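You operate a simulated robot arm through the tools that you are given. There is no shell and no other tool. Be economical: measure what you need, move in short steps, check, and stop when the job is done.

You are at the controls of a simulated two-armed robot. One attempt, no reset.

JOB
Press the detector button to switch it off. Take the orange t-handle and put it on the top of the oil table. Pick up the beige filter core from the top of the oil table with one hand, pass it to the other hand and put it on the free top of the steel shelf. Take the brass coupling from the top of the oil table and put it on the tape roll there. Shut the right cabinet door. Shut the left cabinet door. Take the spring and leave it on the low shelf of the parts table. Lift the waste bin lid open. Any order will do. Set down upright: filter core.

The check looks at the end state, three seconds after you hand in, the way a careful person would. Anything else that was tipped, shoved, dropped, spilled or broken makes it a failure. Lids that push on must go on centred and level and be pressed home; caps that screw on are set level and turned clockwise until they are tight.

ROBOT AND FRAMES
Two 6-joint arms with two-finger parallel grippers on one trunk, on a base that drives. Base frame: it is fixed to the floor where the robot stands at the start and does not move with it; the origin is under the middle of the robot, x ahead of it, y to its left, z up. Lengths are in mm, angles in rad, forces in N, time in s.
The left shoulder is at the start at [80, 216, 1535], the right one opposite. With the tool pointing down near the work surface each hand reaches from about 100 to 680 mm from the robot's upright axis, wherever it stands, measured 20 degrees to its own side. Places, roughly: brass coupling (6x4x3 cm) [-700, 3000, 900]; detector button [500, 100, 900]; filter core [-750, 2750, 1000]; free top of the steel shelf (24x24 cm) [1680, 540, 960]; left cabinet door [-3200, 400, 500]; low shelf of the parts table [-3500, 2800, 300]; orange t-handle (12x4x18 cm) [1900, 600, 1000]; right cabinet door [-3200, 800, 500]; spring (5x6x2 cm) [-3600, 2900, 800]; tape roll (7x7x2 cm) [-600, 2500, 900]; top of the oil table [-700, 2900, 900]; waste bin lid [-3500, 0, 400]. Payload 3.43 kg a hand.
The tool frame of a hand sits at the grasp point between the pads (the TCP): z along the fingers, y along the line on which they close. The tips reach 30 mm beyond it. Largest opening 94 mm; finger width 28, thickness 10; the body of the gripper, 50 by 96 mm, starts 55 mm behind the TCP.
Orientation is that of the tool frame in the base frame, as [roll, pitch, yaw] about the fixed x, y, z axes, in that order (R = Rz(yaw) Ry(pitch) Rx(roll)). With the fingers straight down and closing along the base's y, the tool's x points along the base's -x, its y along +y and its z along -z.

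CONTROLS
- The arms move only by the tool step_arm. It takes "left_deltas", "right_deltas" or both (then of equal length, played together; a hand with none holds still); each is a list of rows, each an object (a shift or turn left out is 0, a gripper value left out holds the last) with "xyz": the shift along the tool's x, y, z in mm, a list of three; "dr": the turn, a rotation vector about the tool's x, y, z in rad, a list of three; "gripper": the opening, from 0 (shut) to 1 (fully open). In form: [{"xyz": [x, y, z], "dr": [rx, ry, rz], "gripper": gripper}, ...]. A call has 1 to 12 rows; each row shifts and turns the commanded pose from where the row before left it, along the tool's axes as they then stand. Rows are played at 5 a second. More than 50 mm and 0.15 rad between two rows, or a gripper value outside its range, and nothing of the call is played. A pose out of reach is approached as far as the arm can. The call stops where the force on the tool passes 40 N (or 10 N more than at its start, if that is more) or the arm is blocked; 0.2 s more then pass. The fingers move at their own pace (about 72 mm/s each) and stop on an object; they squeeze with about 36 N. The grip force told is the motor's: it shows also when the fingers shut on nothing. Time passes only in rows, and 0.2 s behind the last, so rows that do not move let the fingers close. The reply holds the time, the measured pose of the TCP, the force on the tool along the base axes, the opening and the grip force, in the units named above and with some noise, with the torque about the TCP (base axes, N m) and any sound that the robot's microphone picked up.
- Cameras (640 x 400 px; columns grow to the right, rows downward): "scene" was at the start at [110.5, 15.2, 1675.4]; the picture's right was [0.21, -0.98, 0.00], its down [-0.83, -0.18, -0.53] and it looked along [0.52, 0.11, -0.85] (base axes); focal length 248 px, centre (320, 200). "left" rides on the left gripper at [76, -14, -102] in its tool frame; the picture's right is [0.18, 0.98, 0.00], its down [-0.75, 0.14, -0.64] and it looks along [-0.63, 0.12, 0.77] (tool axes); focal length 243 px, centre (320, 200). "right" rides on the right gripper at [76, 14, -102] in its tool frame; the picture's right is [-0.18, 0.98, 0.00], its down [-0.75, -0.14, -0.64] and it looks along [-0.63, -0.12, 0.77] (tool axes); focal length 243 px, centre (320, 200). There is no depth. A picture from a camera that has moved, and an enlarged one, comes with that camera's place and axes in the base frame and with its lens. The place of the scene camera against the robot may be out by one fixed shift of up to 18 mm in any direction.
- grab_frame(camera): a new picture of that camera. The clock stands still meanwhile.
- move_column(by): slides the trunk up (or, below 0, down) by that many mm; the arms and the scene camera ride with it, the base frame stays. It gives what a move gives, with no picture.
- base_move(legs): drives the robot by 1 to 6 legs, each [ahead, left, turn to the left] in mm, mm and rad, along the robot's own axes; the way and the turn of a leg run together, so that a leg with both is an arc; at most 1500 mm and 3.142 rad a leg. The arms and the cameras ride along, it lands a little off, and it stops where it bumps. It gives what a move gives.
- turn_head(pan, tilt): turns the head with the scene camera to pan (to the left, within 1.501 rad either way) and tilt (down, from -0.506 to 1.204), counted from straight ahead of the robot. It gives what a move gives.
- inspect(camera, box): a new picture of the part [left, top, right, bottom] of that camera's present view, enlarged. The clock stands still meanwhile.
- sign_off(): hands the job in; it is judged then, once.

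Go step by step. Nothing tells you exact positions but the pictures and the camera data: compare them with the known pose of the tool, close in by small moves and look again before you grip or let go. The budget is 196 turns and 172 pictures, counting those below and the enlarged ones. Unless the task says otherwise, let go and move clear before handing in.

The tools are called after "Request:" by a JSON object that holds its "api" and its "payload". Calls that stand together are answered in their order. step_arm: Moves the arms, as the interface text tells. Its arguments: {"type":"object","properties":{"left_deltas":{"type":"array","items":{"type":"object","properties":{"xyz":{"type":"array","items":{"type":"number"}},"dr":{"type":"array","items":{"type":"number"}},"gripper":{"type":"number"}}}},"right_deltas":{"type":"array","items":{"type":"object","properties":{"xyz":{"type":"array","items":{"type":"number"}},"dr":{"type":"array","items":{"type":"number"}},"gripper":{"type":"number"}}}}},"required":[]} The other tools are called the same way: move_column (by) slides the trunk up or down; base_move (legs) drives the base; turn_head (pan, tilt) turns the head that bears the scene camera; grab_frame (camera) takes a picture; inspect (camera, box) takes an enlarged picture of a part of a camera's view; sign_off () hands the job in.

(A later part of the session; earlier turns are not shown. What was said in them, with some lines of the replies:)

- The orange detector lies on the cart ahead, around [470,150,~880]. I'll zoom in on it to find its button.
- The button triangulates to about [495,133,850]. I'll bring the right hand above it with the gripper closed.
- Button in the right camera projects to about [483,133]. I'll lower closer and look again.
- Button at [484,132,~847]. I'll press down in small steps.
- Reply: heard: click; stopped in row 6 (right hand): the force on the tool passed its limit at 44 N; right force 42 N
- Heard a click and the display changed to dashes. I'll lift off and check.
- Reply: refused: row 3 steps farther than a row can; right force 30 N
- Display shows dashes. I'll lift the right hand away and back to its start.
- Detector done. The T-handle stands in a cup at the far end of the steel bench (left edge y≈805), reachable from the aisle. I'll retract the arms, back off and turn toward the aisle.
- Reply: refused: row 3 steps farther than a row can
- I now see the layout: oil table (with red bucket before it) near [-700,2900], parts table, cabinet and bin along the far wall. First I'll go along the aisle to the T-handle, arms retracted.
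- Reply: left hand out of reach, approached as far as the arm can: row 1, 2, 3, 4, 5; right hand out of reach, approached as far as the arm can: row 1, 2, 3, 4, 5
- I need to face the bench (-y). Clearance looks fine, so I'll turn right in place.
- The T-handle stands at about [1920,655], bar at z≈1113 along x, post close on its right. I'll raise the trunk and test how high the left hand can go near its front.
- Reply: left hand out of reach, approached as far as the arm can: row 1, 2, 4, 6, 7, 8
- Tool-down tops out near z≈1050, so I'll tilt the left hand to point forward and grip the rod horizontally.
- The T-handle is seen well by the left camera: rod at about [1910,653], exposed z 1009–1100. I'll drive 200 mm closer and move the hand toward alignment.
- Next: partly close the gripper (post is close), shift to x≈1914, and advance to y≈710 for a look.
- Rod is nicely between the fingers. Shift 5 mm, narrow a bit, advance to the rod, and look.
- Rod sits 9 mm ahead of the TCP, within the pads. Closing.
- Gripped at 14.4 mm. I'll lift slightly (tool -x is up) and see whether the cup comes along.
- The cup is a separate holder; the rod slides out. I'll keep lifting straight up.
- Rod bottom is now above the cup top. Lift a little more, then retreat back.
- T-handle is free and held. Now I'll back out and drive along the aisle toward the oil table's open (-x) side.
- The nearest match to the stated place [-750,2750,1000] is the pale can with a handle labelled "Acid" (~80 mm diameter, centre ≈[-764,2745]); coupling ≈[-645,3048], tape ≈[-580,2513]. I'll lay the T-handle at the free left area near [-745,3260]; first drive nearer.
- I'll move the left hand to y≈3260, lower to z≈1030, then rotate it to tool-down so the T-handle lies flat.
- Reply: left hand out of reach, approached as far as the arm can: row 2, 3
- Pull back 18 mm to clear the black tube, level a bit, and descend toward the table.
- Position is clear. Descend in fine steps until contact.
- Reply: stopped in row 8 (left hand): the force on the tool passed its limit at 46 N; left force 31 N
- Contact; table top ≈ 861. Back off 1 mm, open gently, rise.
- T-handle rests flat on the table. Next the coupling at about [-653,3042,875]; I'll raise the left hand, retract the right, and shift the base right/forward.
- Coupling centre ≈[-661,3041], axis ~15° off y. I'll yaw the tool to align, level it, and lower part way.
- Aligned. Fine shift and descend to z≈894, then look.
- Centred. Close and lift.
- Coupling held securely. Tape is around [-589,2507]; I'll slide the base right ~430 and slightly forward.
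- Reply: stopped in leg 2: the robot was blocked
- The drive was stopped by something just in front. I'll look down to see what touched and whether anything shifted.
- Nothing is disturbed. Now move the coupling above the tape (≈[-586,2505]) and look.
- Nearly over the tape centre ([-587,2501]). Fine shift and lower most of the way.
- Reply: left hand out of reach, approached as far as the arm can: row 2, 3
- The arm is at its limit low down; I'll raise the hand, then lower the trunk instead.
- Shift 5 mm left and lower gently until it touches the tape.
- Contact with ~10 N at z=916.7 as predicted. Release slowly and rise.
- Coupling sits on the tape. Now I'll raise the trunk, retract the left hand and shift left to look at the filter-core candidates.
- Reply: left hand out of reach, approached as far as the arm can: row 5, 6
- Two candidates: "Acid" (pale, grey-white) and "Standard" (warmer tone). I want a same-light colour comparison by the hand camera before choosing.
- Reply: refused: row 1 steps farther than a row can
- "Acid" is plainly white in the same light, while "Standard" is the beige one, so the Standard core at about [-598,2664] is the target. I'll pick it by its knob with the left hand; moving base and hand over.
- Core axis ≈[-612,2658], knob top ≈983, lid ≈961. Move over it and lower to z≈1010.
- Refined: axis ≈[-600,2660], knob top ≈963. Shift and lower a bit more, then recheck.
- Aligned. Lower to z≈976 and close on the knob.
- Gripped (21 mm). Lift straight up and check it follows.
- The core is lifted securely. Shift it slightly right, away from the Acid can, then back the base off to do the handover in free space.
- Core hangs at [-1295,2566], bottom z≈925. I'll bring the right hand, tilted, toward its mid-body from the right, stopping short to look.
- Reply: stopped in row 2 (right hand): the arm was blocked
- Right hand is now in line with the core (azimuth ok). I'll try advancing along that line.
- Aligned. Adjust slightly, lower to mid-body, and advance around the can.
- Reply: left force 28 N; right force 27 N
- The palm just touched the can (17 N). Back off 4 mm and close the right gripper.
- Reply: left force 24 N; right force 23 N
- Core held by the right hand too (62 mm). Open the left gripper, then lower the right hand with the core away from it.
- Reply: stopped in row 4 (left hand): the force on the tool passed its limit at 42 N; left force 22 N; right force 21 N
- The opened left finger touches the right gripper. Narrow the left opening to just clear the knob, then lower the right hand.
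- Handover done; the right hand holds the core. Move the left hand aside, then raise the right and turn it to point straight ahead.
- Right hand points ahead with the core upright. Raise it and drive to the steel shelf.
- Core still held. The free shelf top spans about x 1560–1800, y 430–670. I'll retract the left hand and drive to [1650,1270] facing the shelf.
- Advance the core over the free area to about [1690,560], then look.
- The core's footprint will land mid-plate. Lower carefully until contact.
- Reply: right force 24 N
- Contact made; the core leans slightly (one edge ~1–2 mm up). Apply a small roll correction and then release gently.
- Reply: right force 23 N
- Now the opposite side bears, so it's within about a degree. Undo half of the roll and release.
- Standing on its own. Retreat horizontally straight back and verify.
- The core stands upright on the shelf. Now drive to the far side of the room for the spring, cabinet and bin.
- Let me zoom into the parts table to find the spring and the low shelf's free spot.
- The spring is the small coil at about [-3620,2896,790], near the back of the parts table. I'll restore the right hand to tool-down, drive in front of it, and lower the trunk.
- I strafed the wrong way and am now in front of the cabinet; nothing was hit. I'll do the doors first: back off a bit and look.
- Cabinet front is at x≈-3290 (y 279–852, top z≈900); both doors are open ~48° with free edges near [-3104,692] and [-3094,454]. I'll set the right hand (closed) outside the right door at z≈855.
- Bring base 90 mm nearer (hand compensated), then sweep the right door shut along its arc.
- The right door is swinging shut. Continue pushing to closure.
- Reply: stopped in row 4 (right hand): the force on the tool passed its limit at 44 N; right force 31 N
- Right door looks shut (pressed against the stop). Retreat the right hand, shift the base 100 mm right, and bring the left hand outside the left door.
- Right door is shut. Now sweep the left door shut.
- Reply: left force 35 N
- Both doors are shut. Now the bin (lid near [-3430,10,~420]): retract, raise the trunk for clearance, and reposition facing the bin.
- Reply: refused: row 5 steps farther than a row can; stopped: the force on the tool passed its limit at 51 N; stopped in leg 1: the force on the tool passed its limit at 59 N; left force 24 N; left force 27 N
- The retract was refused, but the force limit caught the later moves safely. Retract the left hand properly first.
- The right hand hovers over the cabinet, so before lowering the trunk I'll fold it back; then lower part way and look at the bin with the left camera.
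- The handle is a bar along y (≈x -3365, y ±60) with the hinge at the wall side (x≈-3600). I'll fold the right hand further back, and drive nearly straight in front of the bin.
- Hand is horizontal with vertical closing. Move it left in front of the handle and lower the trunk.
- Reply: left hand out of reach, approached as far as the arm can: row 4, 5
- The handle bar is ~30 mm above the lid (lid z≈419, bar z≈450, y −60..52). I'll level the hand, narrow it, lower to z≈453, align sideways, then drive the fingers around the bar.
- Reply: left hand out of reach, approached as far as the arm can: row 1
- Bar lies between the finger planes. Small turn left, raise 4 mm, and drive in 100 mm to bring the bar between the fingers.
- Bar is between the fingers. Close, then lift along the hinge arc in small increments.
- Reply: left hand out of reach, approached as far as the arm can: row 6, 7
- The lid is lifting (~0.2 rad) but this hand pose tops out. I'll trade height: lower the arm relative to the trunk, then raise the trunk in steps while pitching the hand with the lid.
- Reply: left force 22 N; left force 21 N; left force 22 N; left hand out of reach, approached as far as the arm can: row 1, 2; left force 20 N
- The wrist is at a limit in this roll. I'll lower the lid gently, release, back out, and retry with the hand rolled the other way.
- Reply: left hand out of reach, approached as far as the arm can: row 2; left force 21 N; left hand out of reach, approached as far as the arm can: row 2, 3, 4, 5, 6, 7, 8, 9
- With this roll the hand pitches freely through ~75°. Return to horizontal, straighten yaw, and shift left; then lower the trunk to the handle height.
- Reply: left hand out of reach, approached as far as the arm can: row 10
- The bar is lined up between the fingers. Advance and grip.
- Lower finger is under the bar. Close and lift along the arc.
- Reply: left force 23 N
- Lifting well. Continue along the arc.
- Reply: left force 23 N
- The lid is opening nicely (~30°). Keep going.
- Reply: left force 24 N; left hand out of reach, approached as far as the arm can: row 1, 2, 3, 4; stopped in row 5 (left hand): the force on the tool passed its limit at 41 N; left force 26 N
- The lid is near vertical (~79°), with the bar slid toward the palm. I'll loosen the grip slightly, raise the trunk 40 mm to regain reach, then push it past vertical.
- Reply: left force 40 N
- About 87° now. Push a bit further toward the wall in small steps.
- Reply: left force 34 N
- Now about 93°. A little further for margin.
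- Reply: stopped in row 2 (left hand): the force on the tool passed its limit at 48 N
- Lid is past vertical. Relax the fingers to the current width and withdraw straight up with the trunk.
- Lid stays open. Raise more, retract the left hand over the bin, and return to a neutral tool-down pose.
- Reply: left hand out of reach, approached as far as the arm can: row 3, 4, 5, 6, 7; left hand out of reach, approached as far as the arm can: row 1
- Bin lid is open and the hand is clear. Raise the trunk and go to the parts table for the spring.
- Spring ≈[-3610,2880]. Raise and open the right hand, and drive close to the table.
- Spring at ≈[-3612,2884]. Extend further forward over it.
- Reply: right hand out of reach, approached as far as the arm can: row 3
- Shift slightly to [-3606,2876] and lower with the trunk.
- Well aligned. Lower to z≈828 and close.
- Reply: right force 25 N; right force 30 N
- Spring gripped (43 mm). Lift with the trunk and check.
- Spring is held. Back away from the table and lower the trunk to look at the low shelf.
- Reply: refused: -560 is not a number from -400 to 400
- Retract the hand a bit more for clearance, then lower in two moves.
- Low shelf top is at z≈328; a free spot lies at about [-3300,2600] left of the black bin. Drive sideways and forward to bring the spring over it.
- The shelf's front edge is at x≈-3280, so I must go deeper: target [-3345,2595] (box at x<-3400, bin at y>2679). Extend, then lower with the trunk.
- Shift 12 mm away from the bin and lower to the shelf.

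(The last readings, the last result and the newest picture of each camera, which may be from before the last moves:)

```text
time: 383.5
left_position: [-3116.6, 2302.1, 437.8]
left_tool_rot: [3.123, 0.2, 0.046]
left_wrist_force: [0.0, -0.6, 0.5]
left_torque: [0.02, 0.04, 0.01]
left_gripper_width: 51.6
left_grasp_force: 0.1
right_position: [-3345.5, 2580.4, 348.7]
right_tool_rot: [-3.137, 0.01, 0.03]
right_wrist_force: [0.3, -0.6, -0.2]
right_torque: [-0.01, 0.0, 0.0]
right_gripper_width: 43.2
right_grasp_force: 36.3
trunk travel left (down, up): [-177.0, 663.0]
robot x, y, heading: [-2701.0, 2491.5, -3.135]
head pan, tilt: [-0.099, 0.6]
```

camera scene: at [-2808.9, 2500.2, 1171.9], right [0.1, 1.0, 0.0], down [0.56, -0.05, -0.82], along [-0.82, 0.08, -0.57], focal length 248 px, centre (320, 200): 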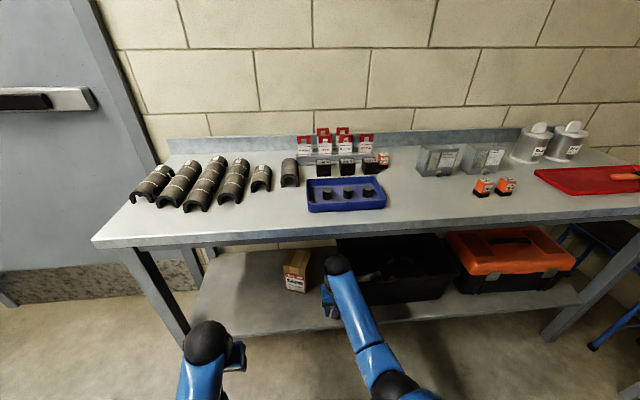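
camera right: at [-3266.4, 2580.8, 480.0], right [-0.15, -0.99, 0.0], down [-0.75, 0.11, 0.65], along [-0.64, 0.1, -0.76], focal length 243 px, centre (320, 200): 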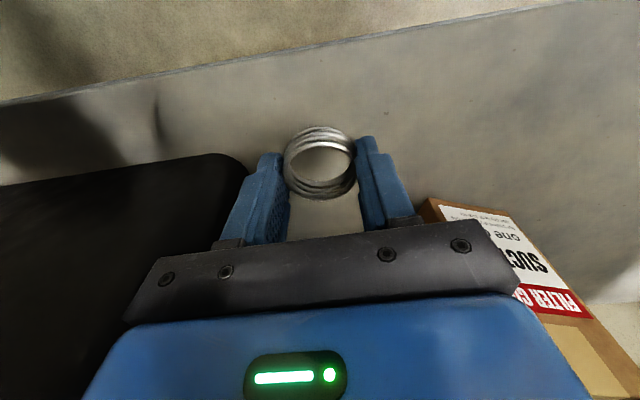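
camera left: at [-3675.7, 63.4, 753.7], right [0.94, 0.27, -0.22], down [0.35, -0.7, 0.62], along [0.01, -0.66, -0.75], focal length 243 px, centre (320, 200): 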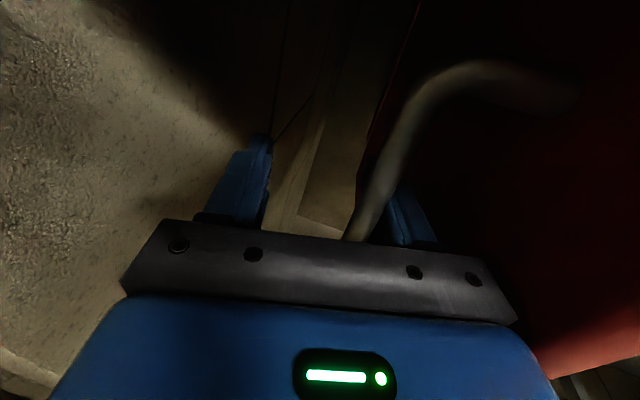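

Request:
{"api": "step_arm", "payload": {"right_deltas": [{"xyz": [0, 0, 4]}, {"xyz": [0, 0, 4]}, {"xyz": [0, 0, 3]}, {"xyz": [0, 0, 3]}, {"xyz": [0, 0, 3]}, {"xyz": [0, 0, 3]}, {"xyz": [0, 0, 3]}, {"xyz": [0, 0, 3]}, {"xyz": [0, 0, 3]}]}}

Request:
{"api": "grab_frame", "payload": {"camera": "right"}}

```text
time: 385.3
left_position: [-3115.0, 2302.7, 438.1]
left_tool_rot: [3.124, 0.204, 0.045]
left_wrist_force: [-0.4, 0.4, 0.6]
left_torque: [0.01, -0.02, 0.01]
left_gripper_width: 51.5
left_grasp_force: 0.0
right_position: [-3348.4, 2578.7, 331.1]
right_tool_rot: [-3.14, 0.019, 0.033]
right_wrist_force: [5.6, 0.4, 22.6]
right_torque: [-0.31, -0.19, 0.14]
right_gripper_width: 43.1
right_grasp_force: 35.6
trunk travel left (down, up): [-177.0, 663.0]
robot x, y, heading: [-2704.5, 2488.9, -3.141]
head pan, tilt: [-0.099, 0.6]
stopped in row 8 (right hand): the force on the tool passed its limit at 44 N (the readings are from after the stop); the commanded pose is now the measured one
```

```text
12 pictures are left
camera right: at [-3269.2, 2567.5, 430.7], right [-0.15, -0.99, 0.0], down [-0.74, 0.12, 0.66], along [-0.65, 0.1, -0.75], focal length 243 px, centre (320, 200)
```

right: 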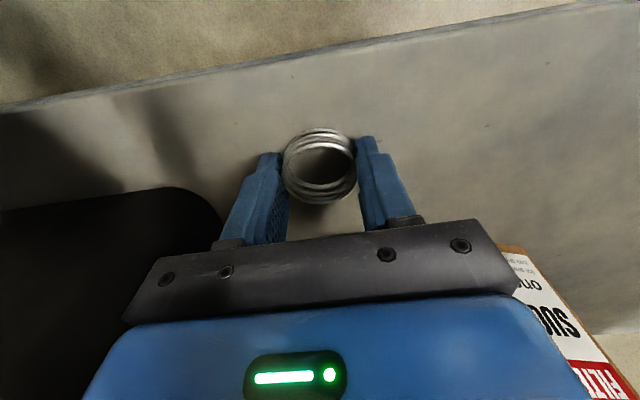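

Contact with the shelf. Release and rise with the trunk, then check.

Request:
{"api": "step_arm", "payload": {"right_deltas": [{"xyz": [0, 0, -1]}, {"gripper": 0.55}, {"gripper": 0.65}, {}, {"xyz": [0, 0, -15]}, {"xyz": [0, 0, -25]}, {}]}}

Request:
{"api": "grab_frame", "payload": {"camera": "right"}}

```text
time: 386.9
left_position: [-3116.5, 2302.7, 438.1]
left_tool_rot: [3.122, 0.202, 0.045]
left_wrist_force: [-0.4, -0.6, -0.5]
left_torque: [-0.05, 0.0, 0.0]
left_gripper_width: 51.8
left_grasp_force: 0.0
right_position: [-3345.6, 2580.5, 367.7]
right_tool_rot: [-3.138, 0.009, 0.032]
right_wrist_force: [-0.5, 0.0, -0.3]
right_torque: [-0.03, 0.03, -0.01]
right_gripper_width: 61.3
right_grasp_force: 0.1
trunk travel left (down, up): [-177.0, 663.0]
robot x, y, heading: [-2698.9, 2491.0, -3.133]
head pan, tilt: [-0.099, 0.6]
```

```text
11 pictures are left
camera right: at [-3267.2, 2567.5, 468.5], right [-0.15, -0.99, 0.0], down [-0.75, 0.11, 0.65], along [-0.64, 0.1, -0.76], focal length 243 px, centre (320, 200)
```

right: 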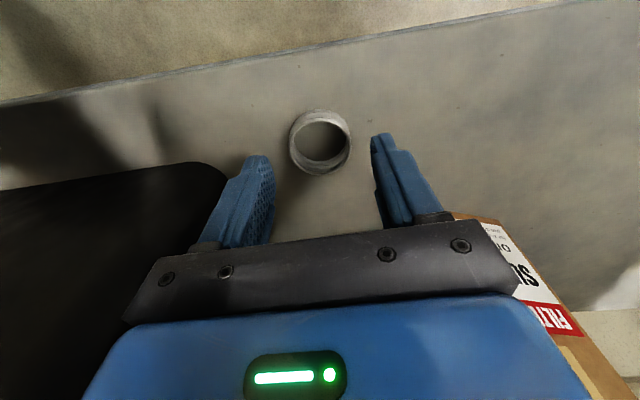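

Spring lies on the low shelf. Back out and take verification looks.

Request:
{"api": "base_move", "payload": {"legs": [[-400, 0, 0]]}}

Request:
{"api": "grab_frame", "payload": {"camera": "scene"}}

Request:
{"api": "turn_head", "payload": {"pan": 0.9, "tilt": 0.3}}

Request:
{"api": "grab_frame", "payload": {"camera": "scene"}}

```text
time: 389.4
left_position: [-2711.6, 2303.3, 437.2]
left_tool_rot: [3.123, 0.203, 0.047]
left_wrist_force: [-0.5, 0.3, -0.2]
left_torque: [-0.03, 0.03, 0.02]
left_gripper_width: 51.5
left_grasp_force: 0.0
right_position: [-2944.6, 2581.3, 368.0]
right_tool_rot: [-3.136, 0.013, 0.034]
right_wrist_force: [0.1, 0.3, 0.1]
right_torque: [-0.03, 0.02, 0.02]
right_gripper_width: 61.1
right_grasp_force: 0.0
trunk travel left (down, up): [-177.0, 663.0]
robot x, y, heading: [-2298.9, 2492.8, -3.134]
head pan, tilt: [-0.099, 0.6]
```

```text
10 pictures are left
camera scene: at [-2404.1, 2501.9, 1120.1], right [0.09, 1.0, 0.0], down [0.56, -0.05, -0.83], along [-0.82, 0.08, -0.56], focal length 248 px, centre (320, 200)
```

scene: 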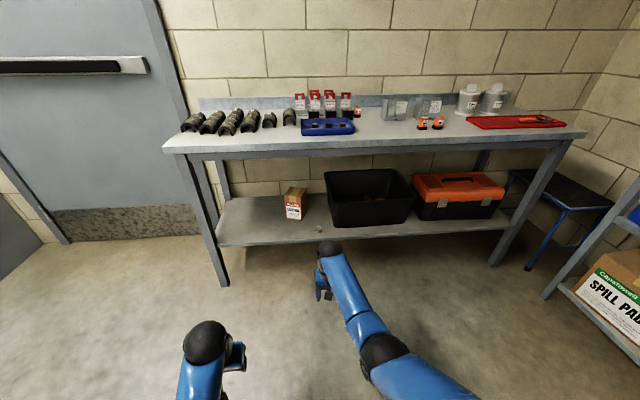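

```text
time: 390.7
left_position: [-2711.6, 2304.0, 437.1]
left_tool_rot: [3.122, 0.201, 0.047]
left_wrist_force: [0.8, 0.2, 0.8]
left_torque: [0.0, 0.0, -0.01]
left_gripper_width: 51.8
left_grasp_force: 0.0
right_position: [-2943.6, 2581.3, 367.5]
right_tool_rot: [-3.14, 0.012, 0.034]
right_wrist_force: [0.0, 0.7, 0.3]
right_torque: [0.0, 0.03, 0.0]
right_gripper_width: 60.9
right_grasp_force: 0.0
trunk travel left (down, up): [-177.0, 663.0]
robot x, y, heading: [-2296.0, 2495.1, -3.135]
head pan, tilt: [0.901, 0.3]
```

```text
9 pictures are left
camera scene: at [-2374.4, 2420.2, 1147.5], right [-0.79, 0.62, 0.0], down [0.18, 0.23, -0.96], along [-0.59, -0.75, -0.3], focal length 248 px, centre (320, 200)
```

scene: 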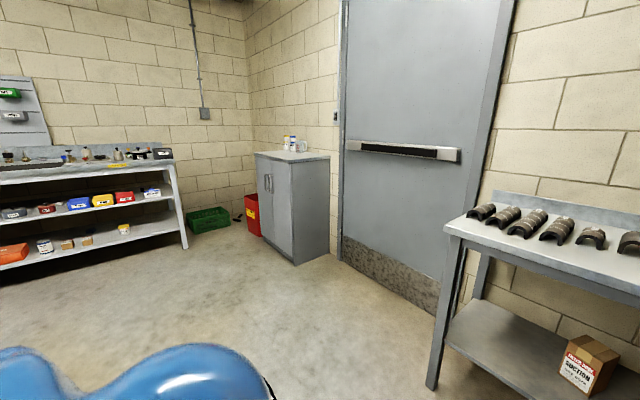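

Request:
{"api": "inspect", "payload": {"camera": "scene", "box": [220, 130, 340, 270]}}

```text
2.86 times, centred on (280, 200) of scene
camera zoom: at [-2374.4, 2420.2, 1147.5], right [-0.79, 0.62, 0.0], down [0.18, 0.23, -0.96], along [-0.59, -0.75, -0.3], focal length 708 px, centre (434, 200)
```

zoom: 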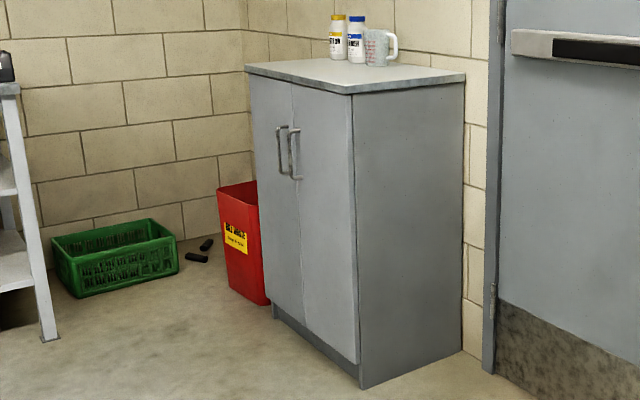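

Doors are shut, the bin lid was left open past vertical, and the spring is on the low shelf. The remaining items were checked earlier, and both hands are empty and clear, so I'm handing in.

Request:
{"api": "sign_off", "payload": {}}

```text
The job is handed in.
```

I finished every step and handed the job in, but I'm not certain I moved the right filter core.

**Filter core:** The oil table held two candidates. I took the beige one labelled "Standard", at about [-600, 2660], because it was the only one that looked beige next to the white "Acid" one. The place you listed, [-750, 2750], is closer to the "Acid" core at about [-764, 2745]. If that was the one you meant, the wrong core is on the shelf.

| Task | Result |
|---|---|
| Detector | Pressed once; it clicked and the display went from "0 ppm" to dashes. |
| T-handle | Lying flat on the oil table, with no neighbours touched. Its holder cup stayed on the steel shelf. |
| Filter core | Lifted with the left hand, passed to the right and set upright on the free shelf top. |
| Brass coupling | Resting on the tape roll. |
| Cabinet doors | Both shut. After the left one closed, the left hand pressed on it past the force limit twice (51 N and 59 N). Nothing appeared to shift. |
| Waste bin lid | Open a little past vertical and still up after I let go. My last wide view had it hidden behind the cabinet. |
| Spring | On the low shelf, between the cardboard box and the black bin. |

While I was at the oil table, the base was briefly stopped by contact with something in front of it, probably the red bucket. I saw no sign that anything had moved.
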